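You operate a simulated robot arm through the tools that you are given. There is no shell and no other tool. Be economical: measure what you need, move in short steps, check, and stop when the job is done.

You run a simulated robot arm. Do the job below in one go: nothing can be reset, and whatever is moved stays where it is left.

Task
Run the snarled wire back, then wind it on again at Slow.
Fine: dial to Slow before either run; back onto the green spool first; switch the teal board off at the end; the guard stays shut.

Only the result counts: the job must be done as asked and must still hold three seconds after the hand-in. Knocking over, shifting, dropping, spilling or breaking anything else fails it.

Robot
A 6-joint arm with a two-finger parallel gripper, fixed in place. Base frame: the origin is at the foot of the arm, x ahead of it, y to its left, z up. Units: cm, rad, N and s.
With the tool pointing down near the work surface it reaches from about 14 to 58 cm from the base axis. Its first joint turns from -1.152 to 1.152 rad. Payload 2.1 kg.
Tool frame: the origin (TCP) lies between the finger pads and is the grasp point; the fingertips stand 3 cm ahead of it; z points along the fingers, y is the line along which they close. Largest opening 9.4 cm; finger width 2.8, thickness 1; the body of the gripper, 5 by 9.6 cm, starts 5.5 cm behind the TCP.
Orientation is told as [roll, pitch, yaw] about the base's x, y, z axes, in that order, counted from this pose: with the fingers straight down and closing along the base's y, the tool's x points along the base's -x, its y along +y and its z along -z.

Tools
- The arm moves only by the tool servo_tool. Its argument "motion" is a list of rows, each a list of 3 entries, a list of its own where there are three numbers: the shift along the base's x, y, z in units of 300 mm (1.0 is 300 mm), then the turn, a rotation vector about the base's x, y, z in units of 90 degrees (1.0 is 90 degrees), then the opening, from 0 (shut) to 1 (fully open). In form: [[[x, y, z], [wx, wy, wz], gripper], ...]. A call has 1 to 20 rows; each row is the pose to reach, as a shift and turn from the pose commanded when the call began. A call with a number of a shift or a turn outside -1 to 1 is refused whole. Rows are played at 5 a second. More than 5 cm and 0.15 rad between two rows, or a gripper value outside its range, and nothing of the call is played. Where a pose cannot be reached the arm comes as near as it can. A force on the tool above 90 N (or 10 N above the force at the start of the call, whichever is more), or a blocked arm, ends the call early, and 0.2 s more pass. The fingers move at their own pace (about 7.2 cm/s each) and stop on an object; they squeeze with about 39 N. The grip force told is the motor's: it shows also when the fingers shut on nothing. Time passes only in rows, and 0.2 s behind the last, so rows that repeat a pose let the fingers close. It gives the time, the measured TCP pose, the force on the tool (base axes), the opening and the grip force at its end, in the units of the frame above (readings bear some noise).
- Cameras (640 x 400 px; columns grow to the right, rows downward): "scene" is fixed at [6.29, -37.55, 48.76]; the picture's right is [0.71, -0.70, 0.00], its down [-0.36, -0.37, -0.86] and it looks along [0.60, 0.61, -0.51] (base axes); focal length 214 px, centre (320, 200). "wrist" rides on the gripper at [7.6, 1.4, -10.2] in the tool frame; the picture's right is [-0.18, 0.98, 0.00], its down [-0.75, -0.14, -0.64] and it looks along [-0.63, -0.12, 0.77] (tool axes); focal length 243 px, centre (320, 200). There is no depth. A picture from a camera that has moved, and an enlarged one, comes with that camera's place and axes in the base frame and with its lens.
- camera(camera): a new picture of that camera. It takes no simulated time.
- zoom(camera, box): a new picture of the part [left, top, right, bottom] of that camera's present view, enlarged. It takes no simulated time.
- sign_off(): hands the job in; it is judged then, once.

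Go step by step. Nothing tells you positions but the pictures and the camera data: compare them with the known pose of the tool, close in by small moves and look again before you grip or let go. The budget is 120 turns and 64 pictures, counting those below and the enlarged ones. Unless the task says otherwise, let go and move clear before handing in, and close with one line.

The tools are called after "Call:" as name(argument=value, ...) on one line, values as JSON. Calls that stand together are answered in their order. servo_tool: Moves the arm, as the interface text tells. Its arguments: {"type":"object","properties":{"motion":{"type":"array"}},"required":["motion"]} The other tools are called the same way: camera (camera) takes a picture; zoom (camera, box) takes an enlarged picture of a part of a camera's view; sign_off () hands the job in.

At the start:

```text
time_s: 0.0
position: [20.87, -21.25, 40.73]
tcp_rot: [-0.004, -0.001, -0.002]
wrist_force: [-0.6, 0.0, 0.5]
grip_width: 9.42
finger_force: 0.1
```

scene: 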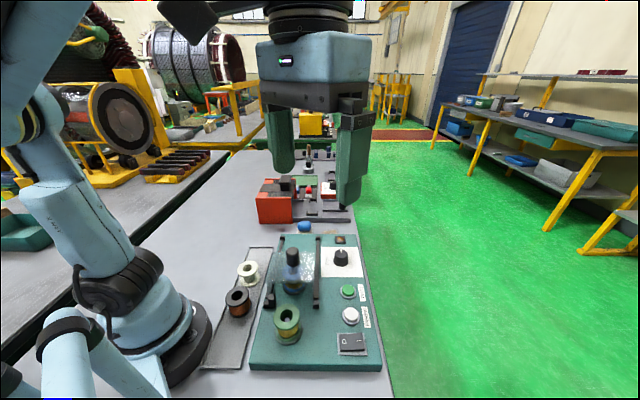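
wrist: 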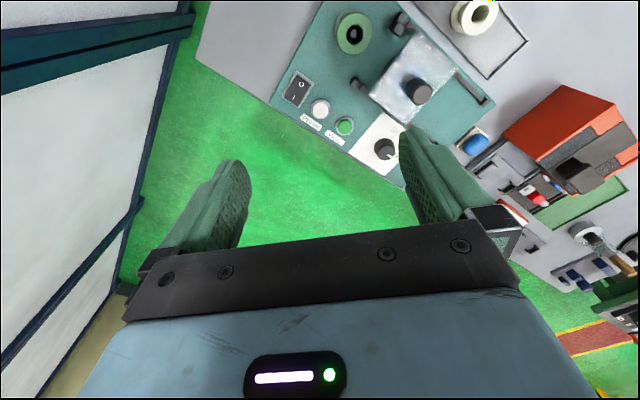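

I see a teal board with a green spool, a guarded coil, a dial, two buttons (green and white) and a rocker switch. I'll zoom in to read the labels.

Call:
zoom(camera="scene", box=[240, 225, 400, 375])

Call:
zoom(camera="scene", box=[310, 225, 390, 285])

Call:
zoom(camera="wrist", box=[260, 0, 520, 180])

```text
2.67 times, centred on (320, 300) of scene
camera zoom: at [6.29, -37.55, 48.76], right [0.71, -0.7, 0.0], down [-0.36, -0.37, -0.86], along [0.6, 0.61, -0.51], focal length 572 px, centre (320, -67)
```

zoom: 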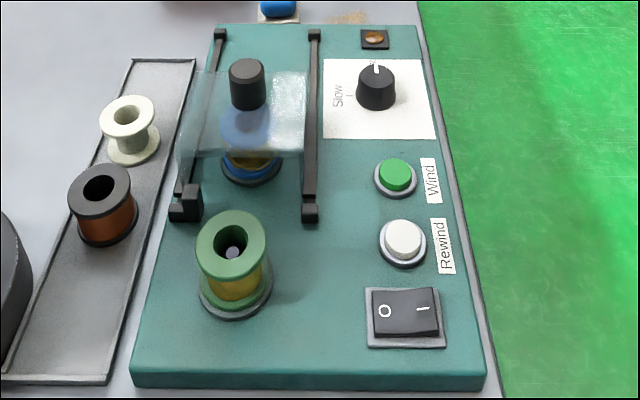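

```text
6.67 times, centred on (350, 255) of scene
camera zoom: at [6.29, -37.55, 48.76], right [0.71, -0.7, 0.0], down [-0.36, -0.37, -0.86], along [0.6, 0.61, -0.51], focal length 1430 px, centre (120, -167)
```

zoom: 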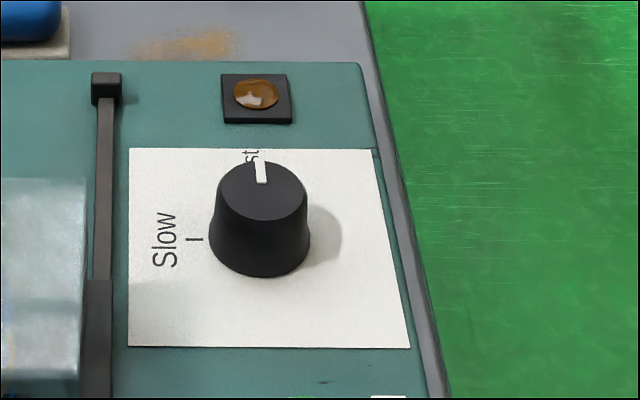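

```text
2.22 times, centred on (390, 90) of wrist
camera zoom: at [13.32, -19.8, 51.11], right [0.19, 0.98, 0.0], down [0.75, -0.14, 0.64], along [0.63, -0.12, -0.77], focal length 539 px, centre (164, 444)
```

zoom: 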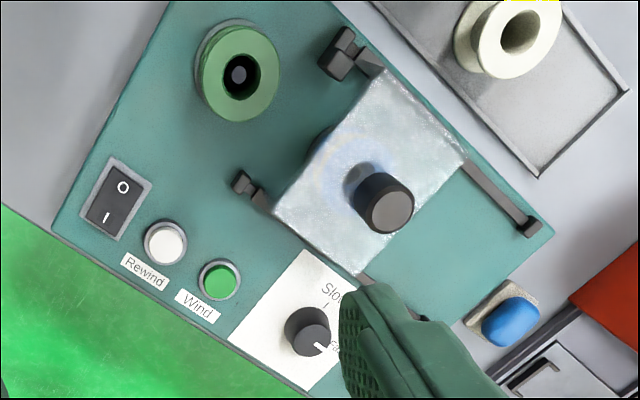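

The dial points to Fast, and the Slow tick is about a quarter-turn counter-clockwise from there. By my estimate the dial is near (41, -10.7), so I'll move above it and look again.

Call:
servo_tool(motion=[[[0.083, 0.044, -0.09], [0, 0, -0.056], 0.5], [[0.167, 0.088, -0.18], [0, 0, -0.112], 0.5], [[0.25, 0.131, -0.27], [0, 0, -0.167], 0.5], [[0.333, 0.175, -0.36], [0, 0, -0.223], 0.5], [[0.417, 0.219, -0.45], [0, 0, -0.279], 0.5], [[0.5, 0.262, -0.54], [0, 0, -0.334], 0.5], [[0.583, 0.306, -0.63], [0, 0, -0.39], 0.5], [[0.667, 0.35, -0.72], [0, 0, -0.446], 0.5], [[0.667, 0.35, -0.72], [0, 0, -0.446], 0.5]])

Call:
camera(camera="wrist")

Call:
camera(camera="scene")

```text
time_s: 2.0
position: [40.91, -10.78, 19.12]
tcp_rot: [-0.003, 0.001, -0.704]
wrist_force: [0.6, 0.0, -0.3]
grip_width: 4.71
finger_force: 0.1
```

```text
58 pictures are left
camera wrist: at [36.1, -4.82, 29.45], right [0.78, 0.63, 0.0], down [0.48, -0.59, 0.64], along [0.4, -0.5, -0.77], focal length 243 px, centre (320, 200)
```

wrist: 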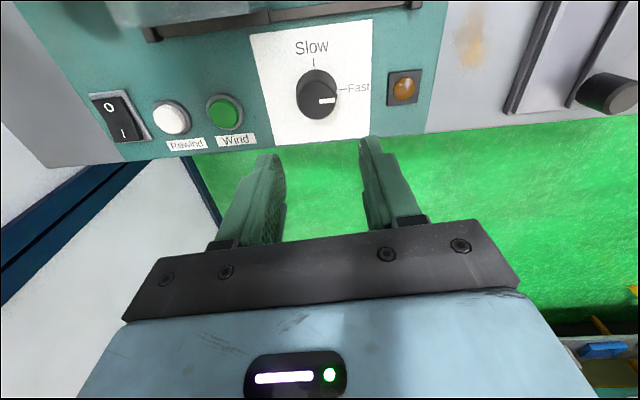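

```text
57 pictures are left
```

scene: 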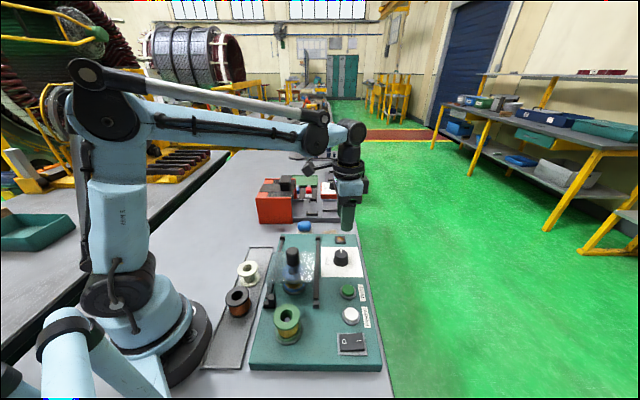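

The dial sits directly below the tool at about (40.9, -10.8), with its top near z 5.5. The camera says Slow is 90° counter-clockwise from Fast; I'll lower to just above the dial and check alignment.

Call:
servo_tool(motion=[[[0, 0, -0.11], [0, 0, 0], 0.5], [[0, 0, -0.22], [0, 0, 0], 0.5], [[0, 0, -0.32], [0, 0, 0], 0.5], [[0, 0, -0.32], [0, 0, 0], 0.5]])

Call:
camera(camera="wrist")

Call:
zoom(camera="scene", box=[300, 215, 396, 275])

```text
time_s: 3.0
position: [40.89, -10.87, 9.68]
tcp_rot: [-0.004, -0.003, -0.702]
wrist_force: [-0.2, 0.0, -1.5]
grip_width: 4.7
finger_force: 0.1
```

```text
56 pictures are left
camera wrist: at [35.92, -4.79, 20.02], right [0.78, 0.63, 0.0], down [0.48, -0.59, 0.64], along [0.4, -0.5, -0.77], focal length 243 px, centre (320, 200)
```

wrist: 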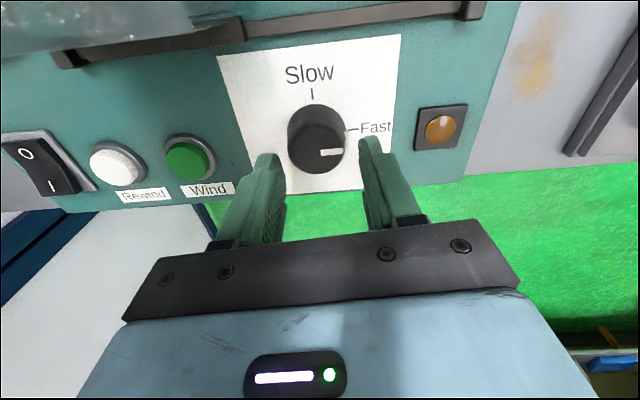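

```text
6.67 times, centred on (348, 245) of scene
camera zoom: at [6.29, -37.55, 48.76], right [0.71, -0.7, 0.0], down [-0.36, -0.37, -0.86], along [0.6, 0.61, -0.51], focal length 1430 px, centre (133, -100)
```

zoom: 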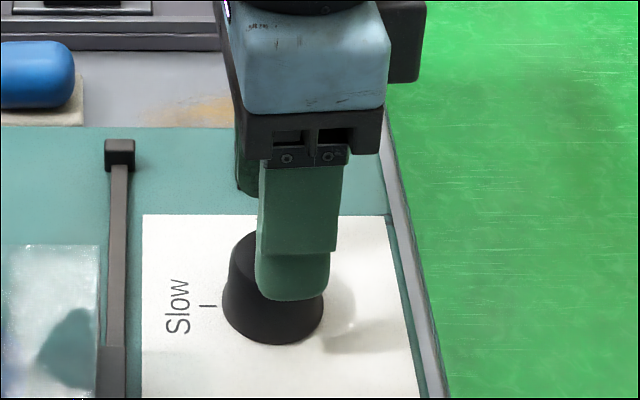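

The knob is centred between the fingers. I'll open slightly wider, lower around it and close.

Call:
servo_tool(motion=[[[0, 0, 0], [0, 0, 0], 0.65], [[0, 0, -0.04], [0, 0, 0], 0.65], [[0, 0, -0.075], [0, 0, 0], 0.65], [[0, 0, -0.107], [0, 0, 0], 0.65], [[0, 0, -0.107], [0, 0, 0], 0.3], [[0, 0, -0.107], [0, 0, 0], 0.3], [[0, 0, -0.107], [0, 0, 0], 0.3]])

Call:
camera(camera="wrist")

```text
time_s: 4.6
position: [40.88, -11.15, 6.21]
tcp_rot: [-0.009, -0.002, -0.704]
wrist_force: [-19.9, -28.2, -2.5]
grip_width: 3.97
finger_force: 45.2
```

```text
54 pictures are left
camera wrist: at [35.93, -4.99, 16.7], right [0.78, 0.63, -0.01], down [0.49, -0.59, 0.64], along [0.4, -0.51, -0.76], focal length 243 px, centre (320, 200)
```

wrist: 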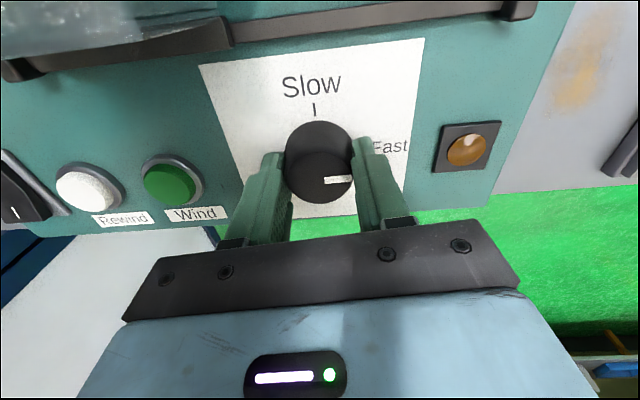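

The knob is gripped with a small sideways offset. I'll relieve that offset and turn it counter-clockwise by a quarter-turn.

Call:
servo_tool(motion=[[[-0.006, -0.008, 0], [0, 0, 0], 0.3], [[-0.006, -0.008, 0], [0, 0, 0.09], 0.3], [[-0.006, -0.008, 0], [0, 0, 0.18], 0.3], [[-0.006, -0.008, 0], [0, 0, 0.27], 0.3], [[-0.006, -0.008, 0], [0, 0, 0.36], 0.3], [[-0.006, -0.008, 0], [0, 0, 0.45], 0.3], [[-0.006, -0.008, 0], [0, 0, 0.54], 0.3], [[-0.006, -0.008, 0], [0, 0, 0.63], 0.3], [[-0.006, -0.008, 0], [0, 0, 0.72], 0.3], [[-0.006, -0.008, 0], [0, 0, 0.81], 0.3], [[-0.006, -0.008, 0], [0, 0, 0.9], 0.3], [[-0.006, -0.008, 0], [0, 0, 0.98], 0.3], [[-0.006, -0.008, 0], [0, 0, 0.98], 0.3]])

Call:
camera(camera="wrist")

```text
time_s: 7.4
position: [40.79, -10.79, 6.29]
tcp_rot: [0.001, -0.007, 0.84]
wrist_force: [-9.7, 32.4, 23.4]
grip_width: 3.92
finger_force: 44.7
```

```text
53 pictures are left
camera wrist: at [34.53, -15.57, 16.67], right [-0.61, 0.79, 0.0], down [0.61, 0.46, 0.65], along [0.51, 0.39, -0.76], focal length 243 px, centre (320, 200)
```

wrist: 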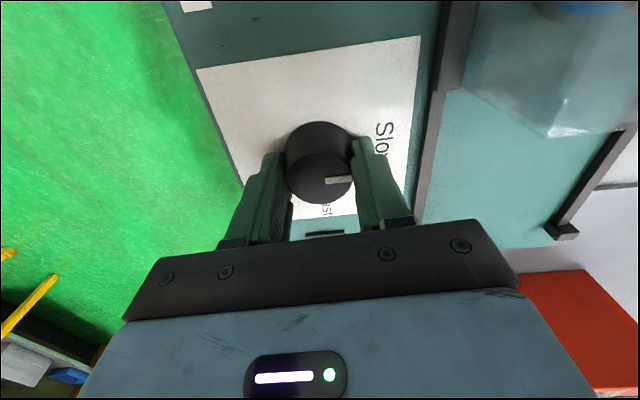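

The pointer now faces Slow. I'll let go, rise and check it.

Call:
servo_tool(motion=[[[0, 0, 0], [0, 0, 0], 0.6], [[0, 0, 0], [0, 0, 0], 0.6], [[0, 0, 0.12], [0, 0, 0], 0.6], [[0, 0, 0.25], [0, 0, 0], 0.6], [[0, 0, 0.4], [0, 0, 0], 0.6], [[0, 0, 0.4], [0, 0, 0], 0.6]])

Call:
zoom(camera="scene", box=[300, 225, 396, 285])

Call:
camera(camera="wrist")

```text
time_s: 8.8
position: [40.92, -11.24, 18.4]
tcp_rot: [-0.003, -0.002, 0.838]
wrist_force: [0.0, -0.1, -0.6]
grip_width: 5.61
finger_force: 0.0
```

```text
6.67 times, centred on (348, 255) of scene
camera zoom: at [6.29, -37.55, 48.76], right [0.71, -0.7, 0.0], down [-0.36, -0.37, -0.86], along [0.6, 0.61, -0.51], focal length 1430 px, centre (133, -167)
```

zoom: 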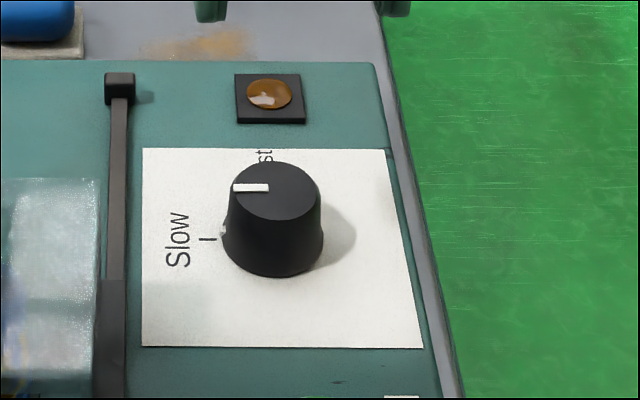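

```text
51 pictures are left
camera wrist: at [34.62, -15.91, 28.74], right [-0.61, 0.79, 0.0], down [0.61, 0.47, 0.64], along [0.51, 0.39, -0.77], focal length 243 px, centre (320, 200)
```

wrist: 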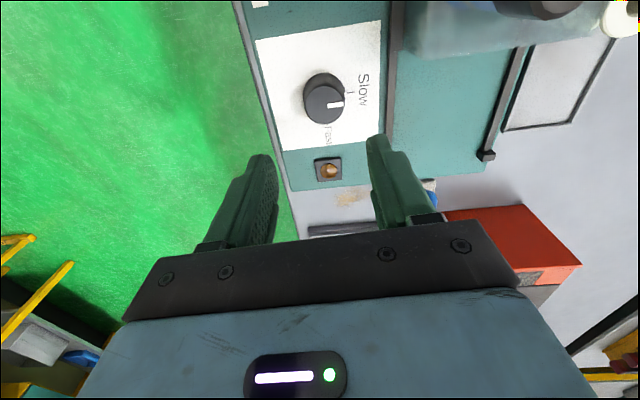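

The dial is on Slow. Next I need the rocker's state before pressing Rewind.

Call:
zoom(camera="scene", box=[325, 280, 389, 360])

Call:
zoom(camera="scene", box=[260, 235, 330, 350])

```text
5.00 times, centred on (357, 320) of scene
camera zoom: at [6.29, -37.55, 48.76], right [0.71, -0.7, 0.0], down [-0.36, -0.37, -0.86], along [0.6, 0.61, -0.51], focal length 1072 px, centre (135, -400)
```

zoom: 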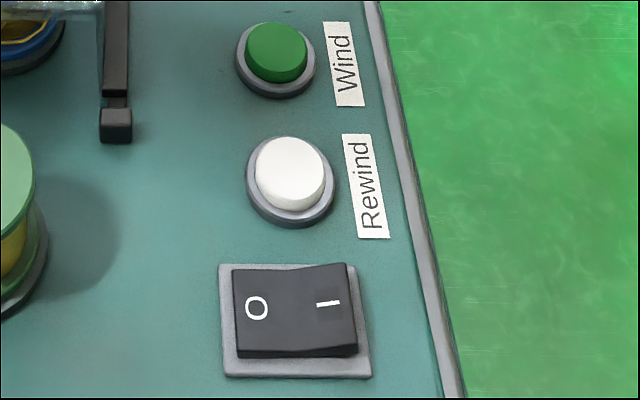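

```text
3.48 times, centred on (295, 292) of scene
camera zoom: at [6.29, -37.55, 48.76], right [0.71, -0.7, 0.0], down [-0.36, -0.37, -0.86], along [0.6, 0.61, -0.51], focal length 746 px, centre (407, -122)
```

zoom: 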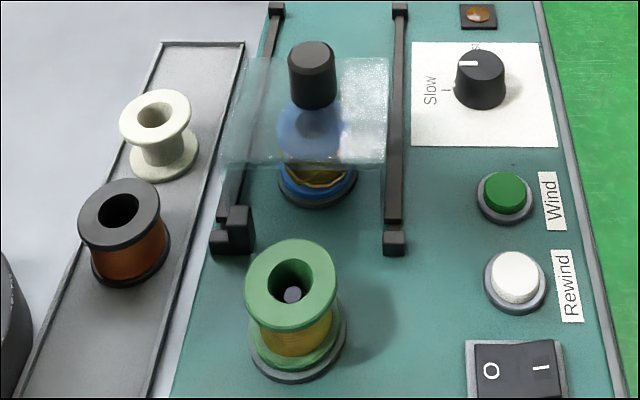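

The rocker's I side looks raised and the lamp is dark, so the board is off and has to be on to run. I take the I end to be at about (26.6, -27.4), and I'm moving above it with the fingers shut.

Call:
servo_tool(motion=[[[-0.08, -0.09, 0], [0, 0, -0.065], 0], [[-0.16, -0.18, 0], [0, 0, -0.065], 0], [[-0.24, -0.27, 0], [0, 0, -0.065], 0], [[-0.32, -0.36, -0.05], [0, 0, -0.065], 0], [[-0.4, -0.45, -0.15], [0, 0, -0.065], 0], [[-0.477, -0.54, -0.25], [0, 0, -0.065], 0], [[-0.477, -0.54, -0.27], [0, 0, -0.065], 0], [[-0.477, -0.54, -0.27], [0, 0, -0.065], 0]])

Call:
camera(camera="wrist")

Call:
zoom(camera="scene", box=[300, 260, 412, 350])

```text
time_s: 10.6
position: [26.67, -27.23, 10.12]
tcp_rot: [-0.003, -0.001, 0.735]
wrist_force: [0.1, -0.3, -0.4]
grip_width: 0.0
finger_force: 32.6
```

```text
48 pictures are left
camera wrist: at [19.81, -31.24, 20.51], right [-0.52, 0.85, 0.0], down [0.65, 0.4, 0.64], along [0.55, 0.33, -0.77], focal length 243 px, centre (320, 200)
```

wrist: 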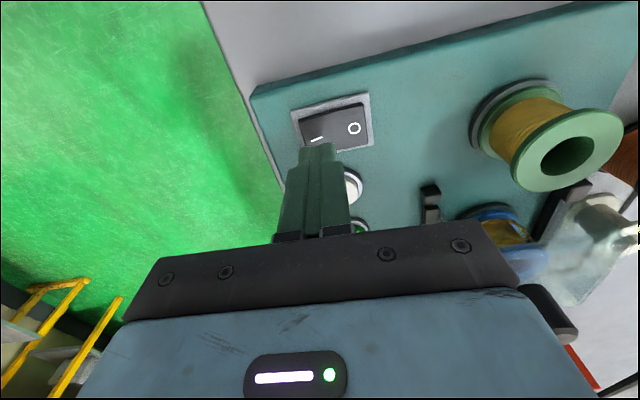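

```text
4.44 times, centred on (356, 305) of scene
camera zoom: at [6.29, -37.55, 48.76], right [0.71, -0.7, 0.0], down [-0.36, -0.37, -0.86], along [0.6, 0.61, -0.51], focal length 953 px, centre (160, -267)
```

zoom: 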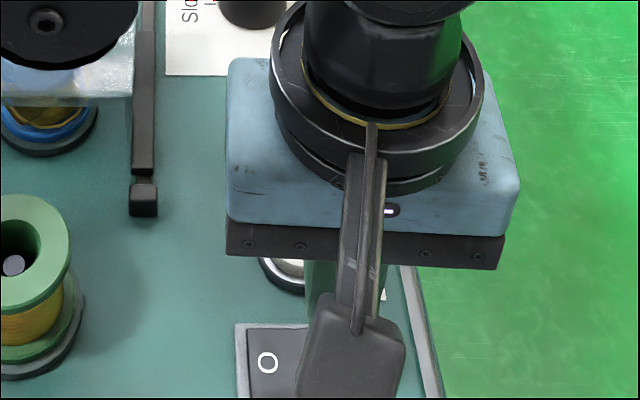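

The fingertips are over the rocker near the I end. I'll shift slightly outward and press down.

Call:
servo_tool(motion=[[[0.009, -0.017, 0], [0, 0, 0], 0], [[0.009, -0.017, -0.05], [0, 0, 0], 0], [[0.009, -0.017, -0.08], [0, 0, 0], 0], [[0.009, -0.017, -0.095], [0, 0, 0], 0], [[0.009, -0.017, -0.105], [0, 0, 0], 0]])

Call:
camera(camera="wrist")

```text
time_s: 11.8
position: [26.92, -27.77, 7.2]
tcp_rot: [-0.002, 0.0, 0.734]
wrist_force: [0.3, 1.0, 26.1]
grip_width: 0.01
finger_force: 32.8
```

```text
46 pictures are left
camera wrist: at [20.1, -31.78, 17.55], right [-0.52, 0.85, 0.0], down [0.65, 0.4, 0.64], along [0.55, 0.33, -0.77], focal length 243 px, centre (320, 200)
```

wrist: 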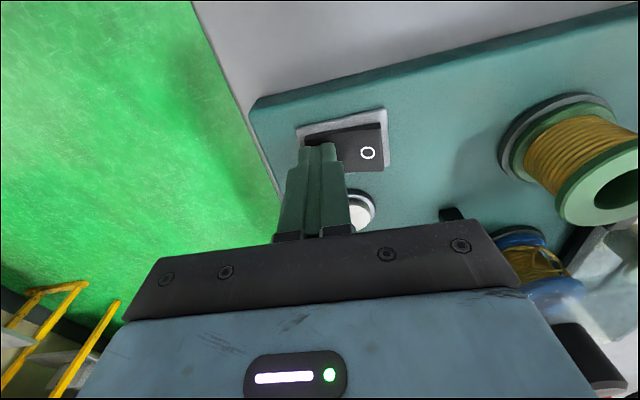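

It resisted with 26 N and the O side now looks raised. I'll lift and check the rocker and lamp.

Call:
servo_tool(motion=[[[0, 0, 0.08], [0, 0, 0], 0], [[0.05, 0.05, 0.15], [0, 0, 0], 0], [[0.11, 0.14, 0.15], [0, 0, 0], 0], [[0.11, 0.14, 0.15], [0, 0, 0], 0]])

Call:
camera(camera="scene")

Call:
camera(camera="wrist")

```text
time_s: 12.8
position: [30.1, -23.34, 11.54]
tcp_rot: [-0.004, -0.001, 0.734]
wrist_force: [-0.2, 1.1, 0.7]
grip_width: 0.0
finger_force: 33.3
```

```text
45 pictures are left
```

scene: 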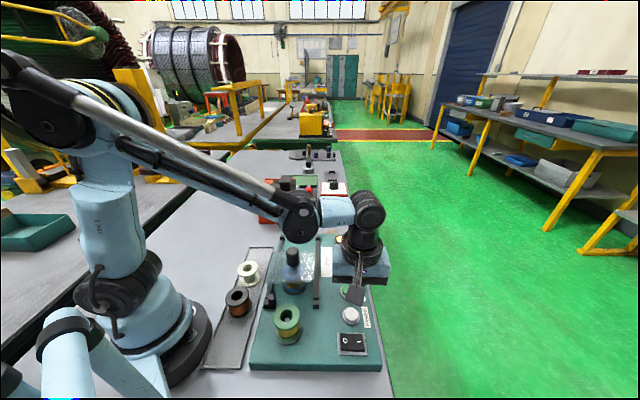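

```text
44 pictures are left
camera wrist: at [23.36, -27.3, 21.96], right [-0.52, 0.85, 0.0], down [0.65, 0.4, 0.64], along [0.55, 0.33, -0.77], focal length 243 px, centre (320, 200)
```

wrist: 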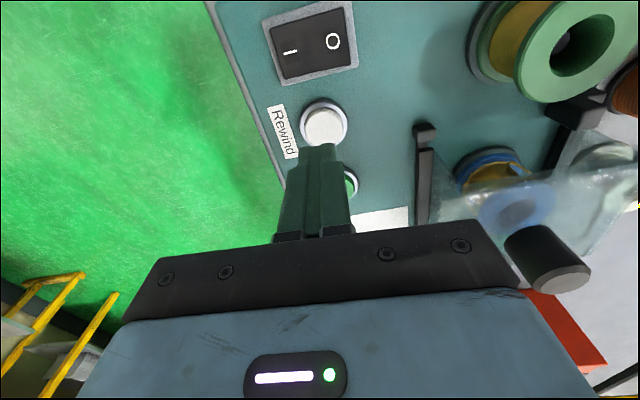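

The rocker is now on I and the lamp is lit. The Rewind cap is at about (29.7, -23.4), so I'll press it.

Call:
servo_tool(motion=[[[-0.014, -0.002, 0], [0, 0, 0], 0], [[-0.014, -0.002, -0.08], [0, 0, 0], 0], [[-0.014, -0.002, -0.13], [0, 0, 0], 0], [[-0.014, -0.002, -0.145], [0, 0, 0], 0], [[-0.014, -0.002, -0.155], [0, 0, 0], 0], [[-0.014, -0.002, -0.155], [0, 0, 0], 0]])

Call:
camera(camera="wrist")

Call:
zoom(camera="scene", box=[240, 225, 400, 375])

```text
time_s: 14.2
position: [29.81, -23.56, 6.83]
tcp_rot: [-0.002, -0.002, 0.734]
wrist_force: [0.3, 3.7, 4.7]
grip_width: 0.01
finger_force: 33.1
```

```text
43 pictures are left
camera wrist: at [23.01, -27.54, 17.27], right [-0.52, 0.85, 0.0], down [0.65, 0.4, 0.64], along [0.55, 0.34, -0.77], focal length 243 px, centre (320, 200)
```

wrist: 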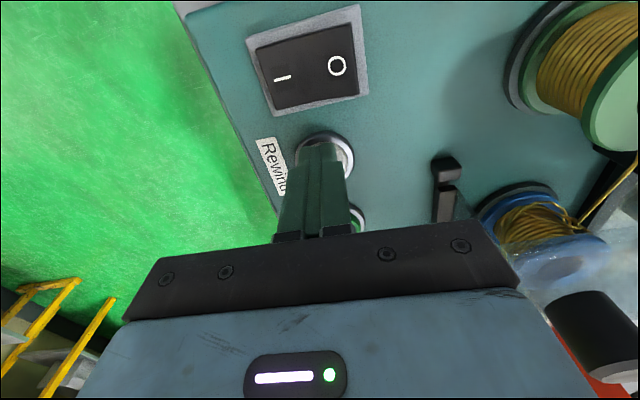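

```text
2.67 times, centred on (320, 300) of scene
camera zoom: at [6.29, -37.54, 48.76], right [0.71, -0.7, 0.0], down [-0.36, -0.37, -0.86], along [0.6, 0.61, -0.51], focal length 572 px, centre (320, -67)
```

zoom: 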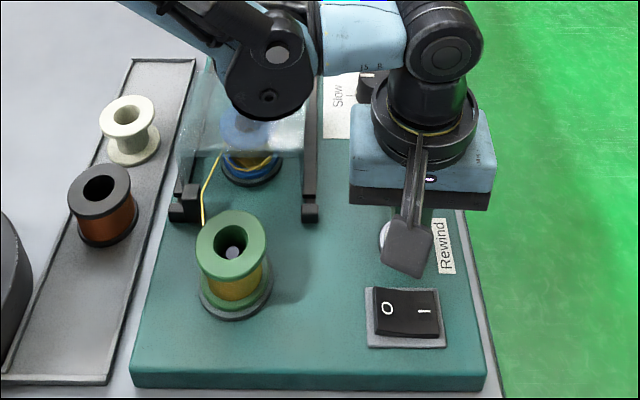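

A strand now runs between the spools, so the rewind is under way. I'll hold the button and watch.

Call:
servo_tool(motion=[[[0, 0, 0], [0, 0, 0], 0], [[0, 0, 0], [0, 0, 0], 0], [[0, 0, 0], [0, 0, 0], 0], [[0, 0, 0], [0, 0, 0], 0], [[0, 0, 0], [0, 0, 0], 0], [[0, 0, 0], [0, 0, 0], 0], [[0, 0, 0], [0, 0, 0], 0], [[0, 0, 0], [0, 0, 0], 0], [[0, 0, 0], [0, 0, 0], 0], [[0, 0, 0], [0, 0, 0], 0], [[0, 0, 0], [0, 0, 0], 0], [[0, 0, 0], [0, 0, 0], 0], [[0, 0, 0], [0, 0, 0], 0], [[0, 0, 0], [0, 0, 0], 0], [[0, 0, 0], [0, 0, 0], 0]])

Call:
zoom(camera="scene", box=[240, 245, 340, 345])

Call:
camera(camera="wrist")

```text
time_s: 17.4
position: [29.64, -23.57, 6.95]
tcp_rot: [-0.003, -0.001, 0.734]
wrist_force: [0.6, -1.0, 4.3]
grip_width: 0.02
finger_force: 33.4
```

```text
4.00 times, centred on (290, 295) of scene
camera zoom: at [6.29, -37.54, 48.76], right [0.71, -0.7, 0.0], down [-0.36, -0.37, -0.86], along [0.6, 0.61, -0.51], focal length 858 px, centre (440, -180)
```

zoom: 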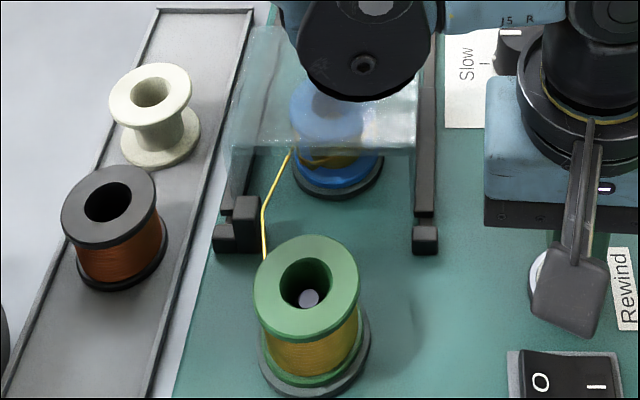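

```text
40 pictures are left
camera wrist: at [23.0, -27.56, 17.28], right [-0.52, 0.85, 0.0], down [0.65, 0.4, 0.64], along [0.55, 0.33, -0.77], focal length 243 px, centre (320, 200)
```

wrist: 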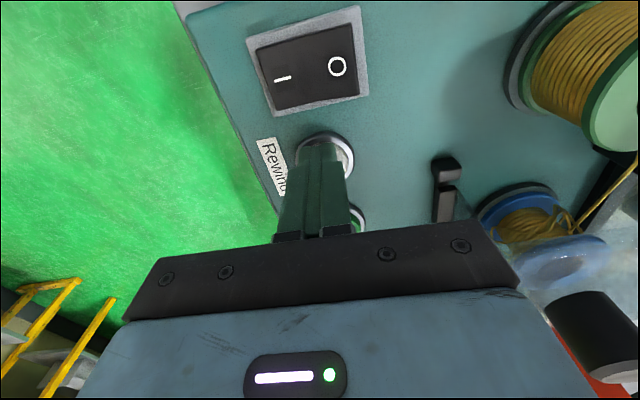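

The green spool is filling and the blue one is emptying. I'll keep waiting.

Call:
servo_tool(motion=[[[0, 0, 0], [0, 0, 0], 0], [[0, 0, 0], [0, 0, 0], 0], [[0, 0, 0], [0, 0, 0], 0], [[0, 0, 0], [0, 0, 0], 0], [[0, 0, 0], [0, 0, 0], 0], [[0, 0, 0], [0, 0, 0], 0], [[0, 0, 0], [0, 0, 0], 0], [[0, 0, 0], [0, 0, 0], 0], [[0, 0, 0], [0, 0, 0], 0], [[0, 0, 0], [0, 0, 0], 0], [[0, 0, 0], [0, 0, 0], 0], [[0, 0, 0], [0, 0, 0], 0], [[0, 0, 0], [0, 0, 0], 0], [[0, 0, 0], [0, 0, 0], 0], [[0, 0, 0], [0, 0, 0], 0], [[0, 0, 0], [0, 0, 0], 0], [[0, 0, 0], [0, 0, 0], 0], [[0, 0, 0], [0, 0, 0], 0], [[0, 0, 0], [0, 0, 0], 0], [[0, 0, 0], [0, 0, 0], 0]])

Call:
camera(camera="wrist")

```text
time_s: 21.6
position: [29.7, -23.45, 6.98]
tcp_rot: [-0.003, -0.002, 0.736]
wrist_force: [-0.9, -0.3, 5.1]
grip_width: 0.0
finger_force: 32.9
```

```text
39 pictures are left
camera wrist: at [23.01, -27.55, 17.28], right [-0.52, 0.85, 0.0], down [0.65, 0.4, 0.64], along [0.55, 0.33, -0.77], focal length 243 px, centre (320, 200)
```

wrist: 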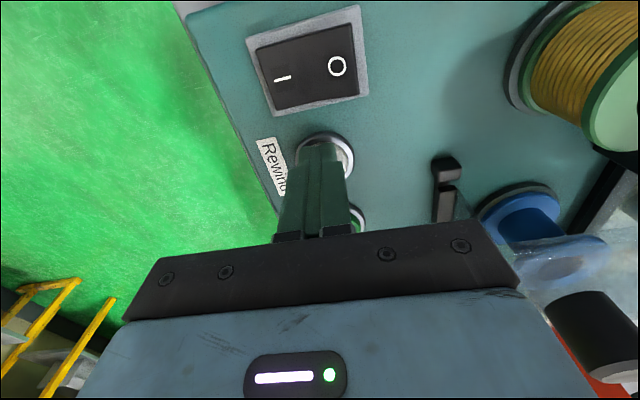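

The blue spool is bare and the strand is gone, so the rewind is complete. I'll lift off and move above Wind.

Call:
servo_tool(motion=[[[0, 0, 0.1], [0, 0, 0], 0], [[0.05, 0.05, 0.155], [0, 0, 0], 0], [[0.15, 0.158, 0.155], [0, 0, 0], 0], [[0.15, 0.158, 0.155], [0, 0, 0], 0], [[0.15, 0.158, 0.155], [0, 0, 0], 0]])

Call:
camera(camera="wrist")

Call:
zoom(camera="scene", box=[240, 225, 400, 325])

```text
time_s: 22.8
position: [34.09, -18.77, 11.4]
tcp_rot: [-0.005, 0.0, 0.734]
wrist_force: [-0.1, -0.3, 0.7]
grip_width: 0.0
finger_force: 33.2
```

```text
38 pictures are left
camera wrist: at [27.37, -22.71, 21.78], right [-0.52, 0.85, 0.0], down [0.65, 0.4, 0.64], along [0.55, 0.33, -0.77], focal length 243 px, centre (320, 200)
```

wrist: 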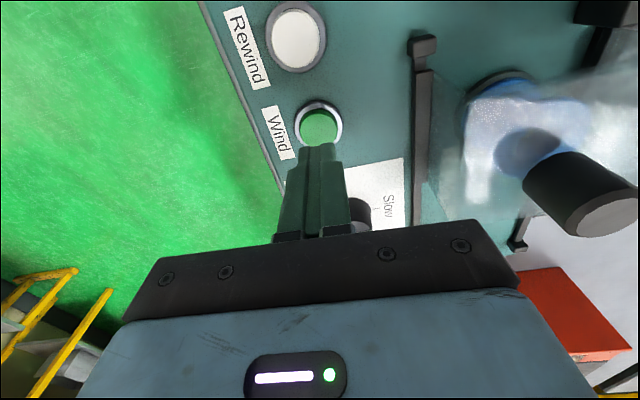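

```text
4.00 times, centred on (320, 275) of scene
camera zoom: at [6.29, -37.54, 48.76], right [0.71, -0.7, 0.0], down [-0.36, -0.37, -0.86], along [0.6, 0.61, -0.51], focal length 858 px, centre (320, -100)
```

zoom: 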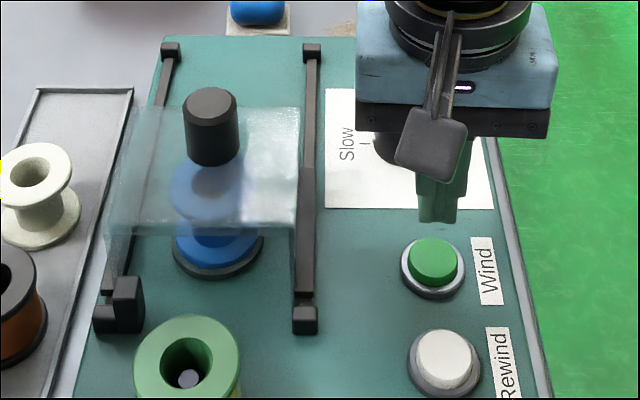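

Wind's cap is at about (33.7, -19.0). I'll press and hold it.

Call:
servo_tool(motion=[[[-0.012, -0.007, 0], [0, 0, 0], 0], [[-0.012, -0.007, -0.08], [0, 0, 0], 0], [[-0.012, -0.007, -0.13], [0, 0, 0], 0], [[-0.012, -0.007, -0.145], [0, 0, 0], 0], [[-0.012, -0.007, -0.153], [0, 0, 0], 0], [[-0.012, -0.007, -0.153], [0, 0, 0], 0], [[-0.012, -0.007, -0.153], [0, 0, 0], 0], [[-0.012, -0.007, -0.153], [0, 0, 0], 0], [[-0.012, -0.007, -0.153], [0, 0, 0], 0], [[-0.012, -0.007, -0.153], [0, 0, 0], 0]])

Call:
zoom(camera="scene", box=[240, 245, 400, 345])

```text
time_s: 25.0
position: [33.86, -19.04, 7.0]
tcp_rot: [-0.004, -0.001, 0.736]
wrist_force: [0.4, -1.2, 3.5]
grip_width: 0.0
finger_force: 32.9
```

```text
4.00 times, centred on (320, 295) of scene
camera zoom: at [6.29, -37.54, 48.76], right [0.71, -0.7, 0.0], down [-0.36, -0.37, -0.86], along [0.6, 0.61, -0.51], focal length 858 px, centre (320, -180)
```

zoom: 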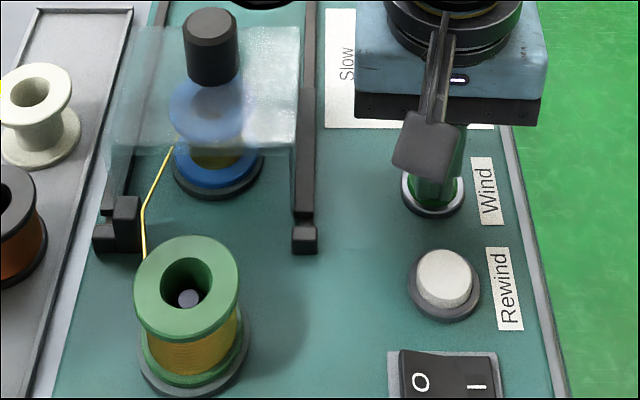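

Winding has begun and is laying on evenly. I'll keep holding.

Call:
servo_tool(motion=[[[0, 0, 0], [0, 0, 0], 0], [[0, 0, 0], [0, 0, 0], 0], [[0, 0, 0], [0, 0, 0], 0], [[0, 0, 0], [0, 0, 0], 0], [[0, 0, 0], [0, 0, 0], 0], [[0, 0, 0], [0, 0, 0], 0], [[0, 0, 0], [0, 0, 0], 0], [[0, 0, 0], [0, 0, 0], 0], [[0, 0, 0], [0, 0, 0], 0], [[0, 0, 0], [0, 0, 0], 0], [[0, 0, 0], [0, 0, 0], 0], [[0, 0, 0], [0, 0, 0], 0], [[0, 0, 0], [0, 0, 0], 0], [[0, 0, 0], [0, 0, 0], 0], [[0, 0, 0], [0, 0, 0], 0], [[0, 0, 0], [0, 0, 0], 0], [[0, 0, 0], [0, 0, 0], 0], [[0, 0, 0], [0, 0, 0], 0], [[0, 0, 0], [0, 0, 0], 0], [[0, 0, 0], [0, 0, 0], 0]])

Call:
zoom(camera="scene", box=[240, 245, 400, 345])

```text
time_s: 29.2
position: [33.87, -19.09, 6.97]
tcp_rot: [-0.005, 0.0, 0.735]
wrist_force: [1.1, 1.7, 2.8]
grip_width: 0.01
finger_force: 33.7
```

```text
4.00 times, centred on (320, 295) of scene
camera zoom: at [6.29, -37.54, 48.76], right [0.71, -0.7, 0.0], down [-0.36, -0.37, -0.86], along [0.6, 0.61, -0.51], focal length 858 px, centre (320, -180)
```

zoom: 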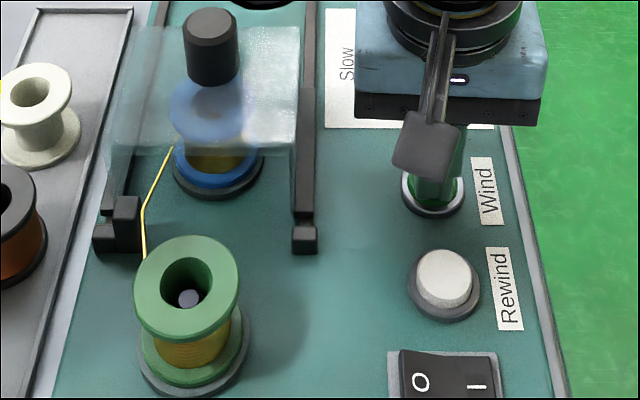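

It's still winding, and the blue spool is growing.

Call:
servo_tool(motion=[[[0, 0, 0], [0, 0, 0], 0], [[0, 0, 0], [0, 0, 0], 0], [[0, 0, 0], [0, 0, 0], 0], [[0, 0, 0], [0, 0, 0], 0], [[0, 0, 0], [0, 0, 0], 0], [[0, 0, 0], [0, 0, 0], 0], [[0, 0, 0], [0, 0, 0], 0], [[0, 0, 0], [0, 0, 0], 0], [[0, 0, 0], [0, 0, 0], 0], [[0, 0, 0], [0, 0, 0], 0], [[0, 0, 0], [0, 0, 0], 0], [[0, 0, 0], [0, 0, 0], 0], [[0, 0, 0], [0, 0, 0], 0], [[0, 0, 0], [0, 0, 0], 0], [[0, 0, 0], [0, 0, 0], 0], [[0, 0, 0], [0, 0, 0], 0], [[0, 0, 0], [0, 0, 0], 0], [[0, 0, 0], [0, 0, 0], 0], [[0, 0, 0], [0, 0, 0], 0], [[0, 0, 0], [0, 0, 0], 0]])

Call:
zoom(camera="scene", box=[240, 245, 400, 345])

```text
time_s: 33.4
position: [33.82, -19.04, 7.02]
tcp_rot: [-0.002, -0.001, 0.735]
wrist_force: [-1.1, 0.3, 3.8]
grip_width: 0.02
finger_force: 32.6
```

```text
4.00 times, centred on (320, 295) of scene
camera zoom: at [6.29, -37.54, 48.76], right [0.71, -0.7, 0.0], down [-0.36, -0.37, -0.86], along [0.6, 0.61, -0.51], focal length 858 px, centre (320, -180)
```

zoom: 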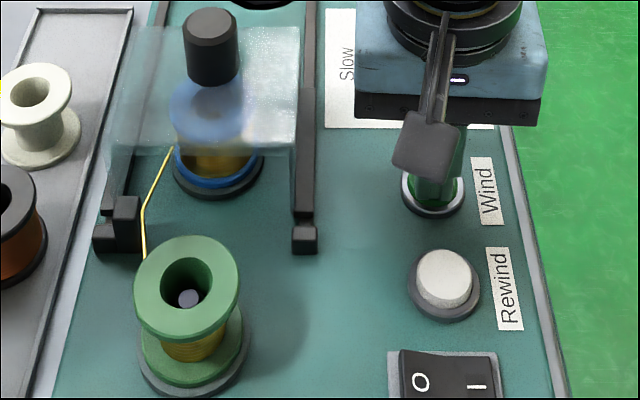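

It's still running, so I'll keep holding until the strand is gone.

Call:
servo_tool(motion=[[[0, 0, 0], [0, 0, 0], 0], [[0, 0, 0], [0, 0, 0], 0], [[0, 0, 0], [0, 0, 0], 0], [[0, 0, 0], [0, 0, 0], 0], [[0, 0, 0], [0, 0, 0], 0], [[0, 0, 0], [0, 0, 0], 0], [[0, 0, 0], [0, 0, 0], 0], [[0, 0, 0], [0, 0, 0], 0], [[0, 0, 0], [0, 0, 0], 0], [[0, 0, 0], [0, 0, 0], 0], [[0, 0, 0], [0, 0, 0], 0], [[0, 0, 0], [0, 0, 0], 0], [[0, 0, 0], [0, 0, 0], 0], [[0, 0, 0], [0, 0, 0], 0], [[0, 0, 0], [0, 0, 0], 0]])

Call:
zoom(camera="scene", box=[240, 245, 400, 345])

```text
time_s: 36.6
position: [33.88, -18.97, 6.93]
tcp_rot: [-0.004, 0.0, 0.736]
wrist_force: [0.5, -0.8, 4.1]
grip_width: 0.0
finger_force: 33.2
```

```text
4.00 times, centred on (320, 295) of scene
camera zoom: at [6.29, -37.54, 48.76], right [0.71, -0.7, 0.0], down [-0.36, -0.37, -0.86], along [0.6, 0.61, -0.51], focal length 858 px, centre (320, -180)
```

zoom: 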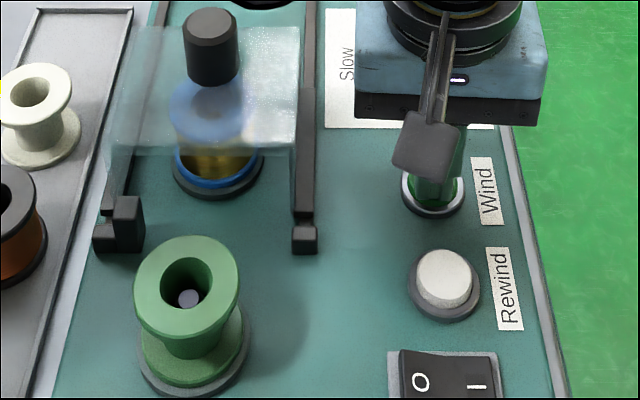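

The green spool is bare and everything is on the blue spool, so the winding is done. Next I lift and go above the rocker's O end at about (24.8, -25.4).

Call:
servo_tool(motion=[[[0, 0, 0.1], [0, 0, 0], 0], [[-0.05, -0.035, 0.16], [0, 0, 0], 0], [[-0.17, -0.12, 0.16], [0, 0, 0], 0], [[-0.3, -0.21, 0.16], [0, 0, 0], 0], [[-0.3, -0.21, 0.16], [0, 0, 0], 0], [[-0.3, -0.21, 0.16], [0, 0, 0], 0]])

Call:
camera(camera="wrist")

Call:
zoom(camera="scene", box=[240, 225, 400, 375])

```text
time_s: 38.0
position: [24.92, -25.49, 11.93]
tcp_rot: [-0.003, 0.0, 0.735]
wrist_force: [0.0, 0.0, -0.5]
grip_width: 0.0
finger_force: 33.2
```

```text
32 pictures are left
camera wrist: at [18.07, -29.48, 22.21], right [-0.52, 0.85, 0.0], down [0.65, 0.4, 0.64], along [0.55, 0.33, -0.77], focal length 243 px, centre (320, 200)
```

wrist: 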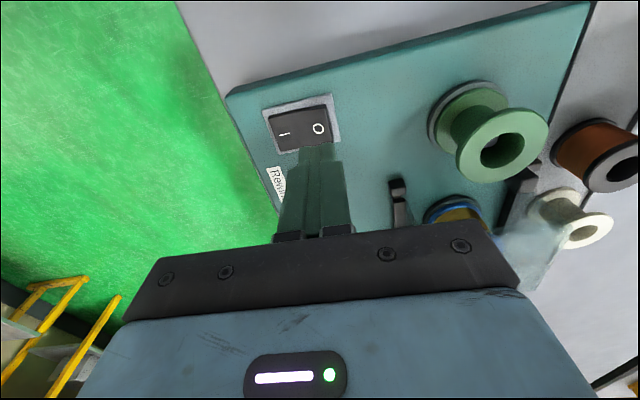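

```text
2.67 times, centred on (320, 300) of scene
camera zoom: at [6.29, -37.55, 48.76], right [0.71, -0.7, 0.0], down [-0.36, -0.37, -0.86], along [0.6, 0.61, -0.51], focal length 572 px, centre (320, -67)
```

zoom: 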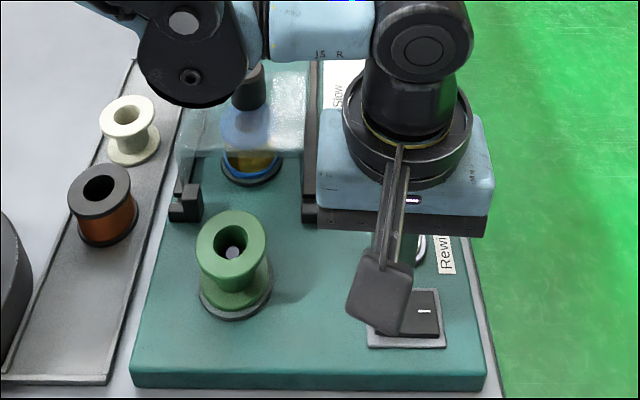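

O sits directly beneath the fingertips. I'll press it to switch the board off.

Call:
servo_tool(motion=[[[-0.008, 0.008, 0], [0, 0, 0], 0], [[-0.008, 0.008, -0.08], [0, 0, 0], 0], [[-0.008, 0.008, -0.135], [0, 0, 0], 0], [[-0.008, 0.008, -0.155], [0, 0, 0], 0], [[-0.008, 0.008, -0.165], [0, 0, 0], 0], [[-0.008, 0.008, -0.06], [0, 0, 0], 0], [[-0.008, 0.008, 0.06], [0, 0, 0], 0], [[-0.008, 0.008, 0.2], [0, 0, 0], 0], [[0.1, 0.1, 0.3], [0, 0, 0], 0], [[0.2, 0.2, 0.4], [0, 0, 0], 0], [[0.2, 0.2, 0.4], [0, 0, 0], 0]])

Call:
zoom(camera="scene", box=[240, 225, 400, 375])

Call:
camera(camera="wrist")

```text
refused: row 9 steps farther than a row can; nothing moved
```

```text
2.67 times, centred on (320, 300) of scene
camera zoom: at [6.29, -37.55, 48.76], right [0.71, -0.7, 0.0], down [-0.36, -0.37, -0.86], along [0.6, 0.61, -0.51], focal length 572 px, centre (320, -67)
```

zoom: 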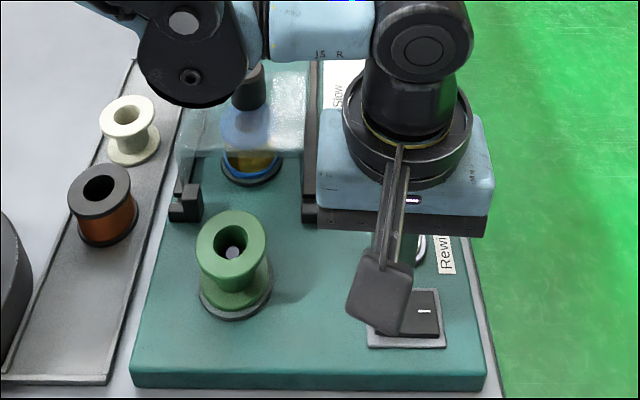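

```text
29 pictures are left
camera wrist: at [18.07, -29.48, 22.21], right [-0.52, 0.85, 0.0], down [0.65, 0.4, 0.64], along [0.55, 0.33, -0.77], focal length 243 px, centre (320, 200)
```

wrist: 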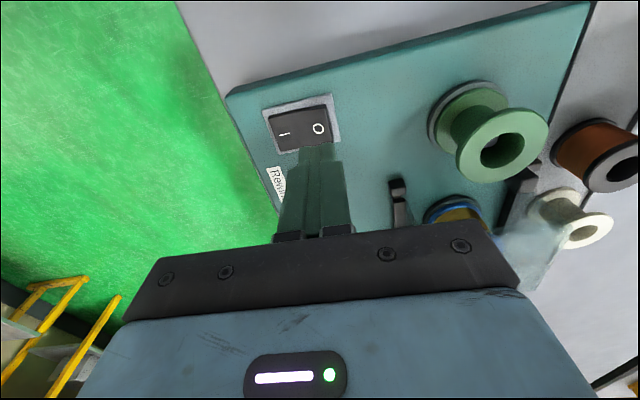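

The call was refused because one step was too long. I'll send the same press again with smaller steps.

Call:
servo_tool(motion=[[[-0.008, 0.008, 0], [0, 0, 0], 0], [[-0.008, 0.008, -0.08], [0, 0, 0], 0], [[-0.008, 0.008, -0.135], [0, 0, 0], 0], [[-0.008, 0.008, -0.155], [0, 0, 0], 0], [[-0.008, 0.008, -0.165], [0, 0, 0], 0], [[-0.008, 0.008, -0.06], [0, 0, 0], 0], [[-0.008, 0.008, 0.06], [0, 0, 0], 0], [[-0.008, 0.008, 0.2], [0, 0, 0], 0], [[-0.008, 0.008, 0.34], [0, 0, 0], 0], [[-0.008, 0.008, 0.48], [0, 0, 0], 0], [[-0.008, 0.008, 0.6], [0, 0, 0], 0], [[-0.008, 0.008, 0.6], [0, 0, 0], 0]])

Call:
camera(camera="wrist")

Call:
camera(camera="scene")

```text
time_s: 40.6
position: [24.72, -25.09, 29.6]
tcp_rot: [-0.003, -0.001, 0.736]
wrist_force: [0.6, -0.2, 0.4]
grip_width: 0.02
finger_force: 33.1
```

```text
28 pictures are left
camera wrist: at [18.04, -29.1, 40.06], right [-0.52, 0.85, 0.0], down [0.65, 0.4, 0.64], along [0.55, 0.33, -0.77], focal length 243 px, centre (320, 200)
```

wrist: 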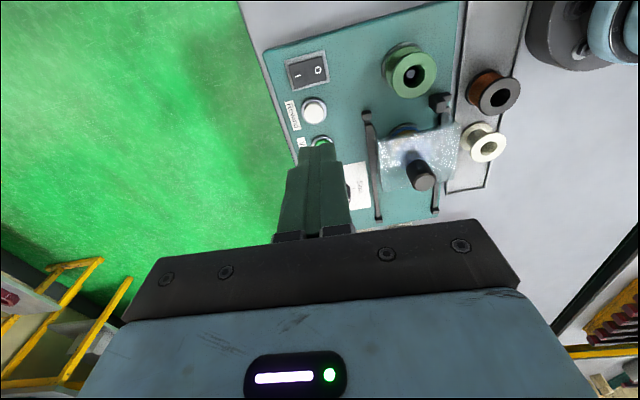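

```text
27 pictures are left
```

scene: 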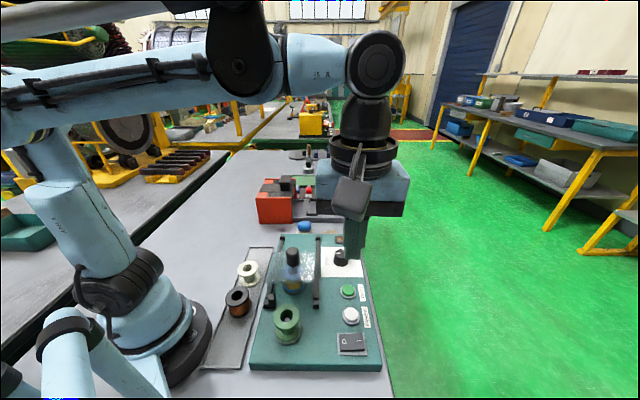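

Call:
zoom(camera="scene", box=[240, 225, 400, 375])

Call:
zoom(camera="scene", box=[325, 225, 365, 275])

Call:
zoom(camera="scene", box=[325, 310, 389, 360])

```text
2.67 times, centred on (320, 300) of scene
camera zoom: at [6.29, -37.55, 48.76], right [0.71, -0.7, 0.0], down [-0.36, -0.37, -0.86], along [0.6, 0.61, -0.51], focal length 572 px, centre (320, -67)
```

zoom: 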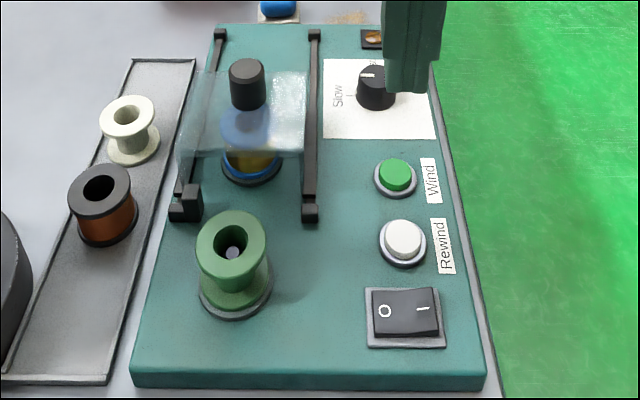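

```text
8.00 times, centred on (345, 250) of scene
camera zoom: at [6.29, -37.55, 48.76], right [0.71, -0.7, 0.0], down [-0.36, -0.37, -0.86], along [0.6, 0.61, -0.51], focal length 1716 px, centre (120, -200)
```

zoom: 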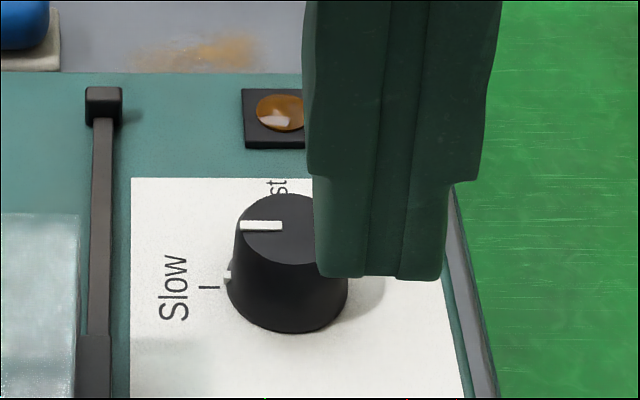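

```text
8.00 times, centred on (357, 335) of scene
camera zoom: at [6.29, -37.55, 48.76], right [0.71, -0.7, 0.0], down [-0.36, -0.37, -0.86], along [0.6, 0.61, -0.51], focal length 1716 px, centre (24, -880)
```

zoom: 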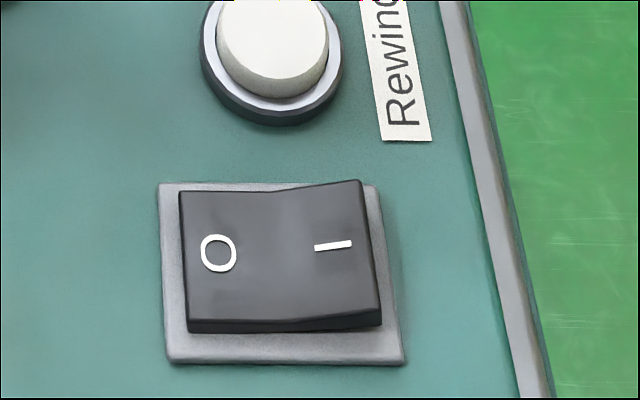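

The rocker is back on O, the lamp is dark, the dial is on Slow, the wire is neatly on the blue spool, and the guard is shut. The arm is clear, so I'm handing in.

Call:
sign_off()

```text
The job is handed in.
```

The job is done and handed in: with the dial at Slow, I ran the snarled wire back onto the green spool, then wound it onto the blue one. The teal board started off, so I switched it on for the two runs and off again at the end; the guard stayed shut.
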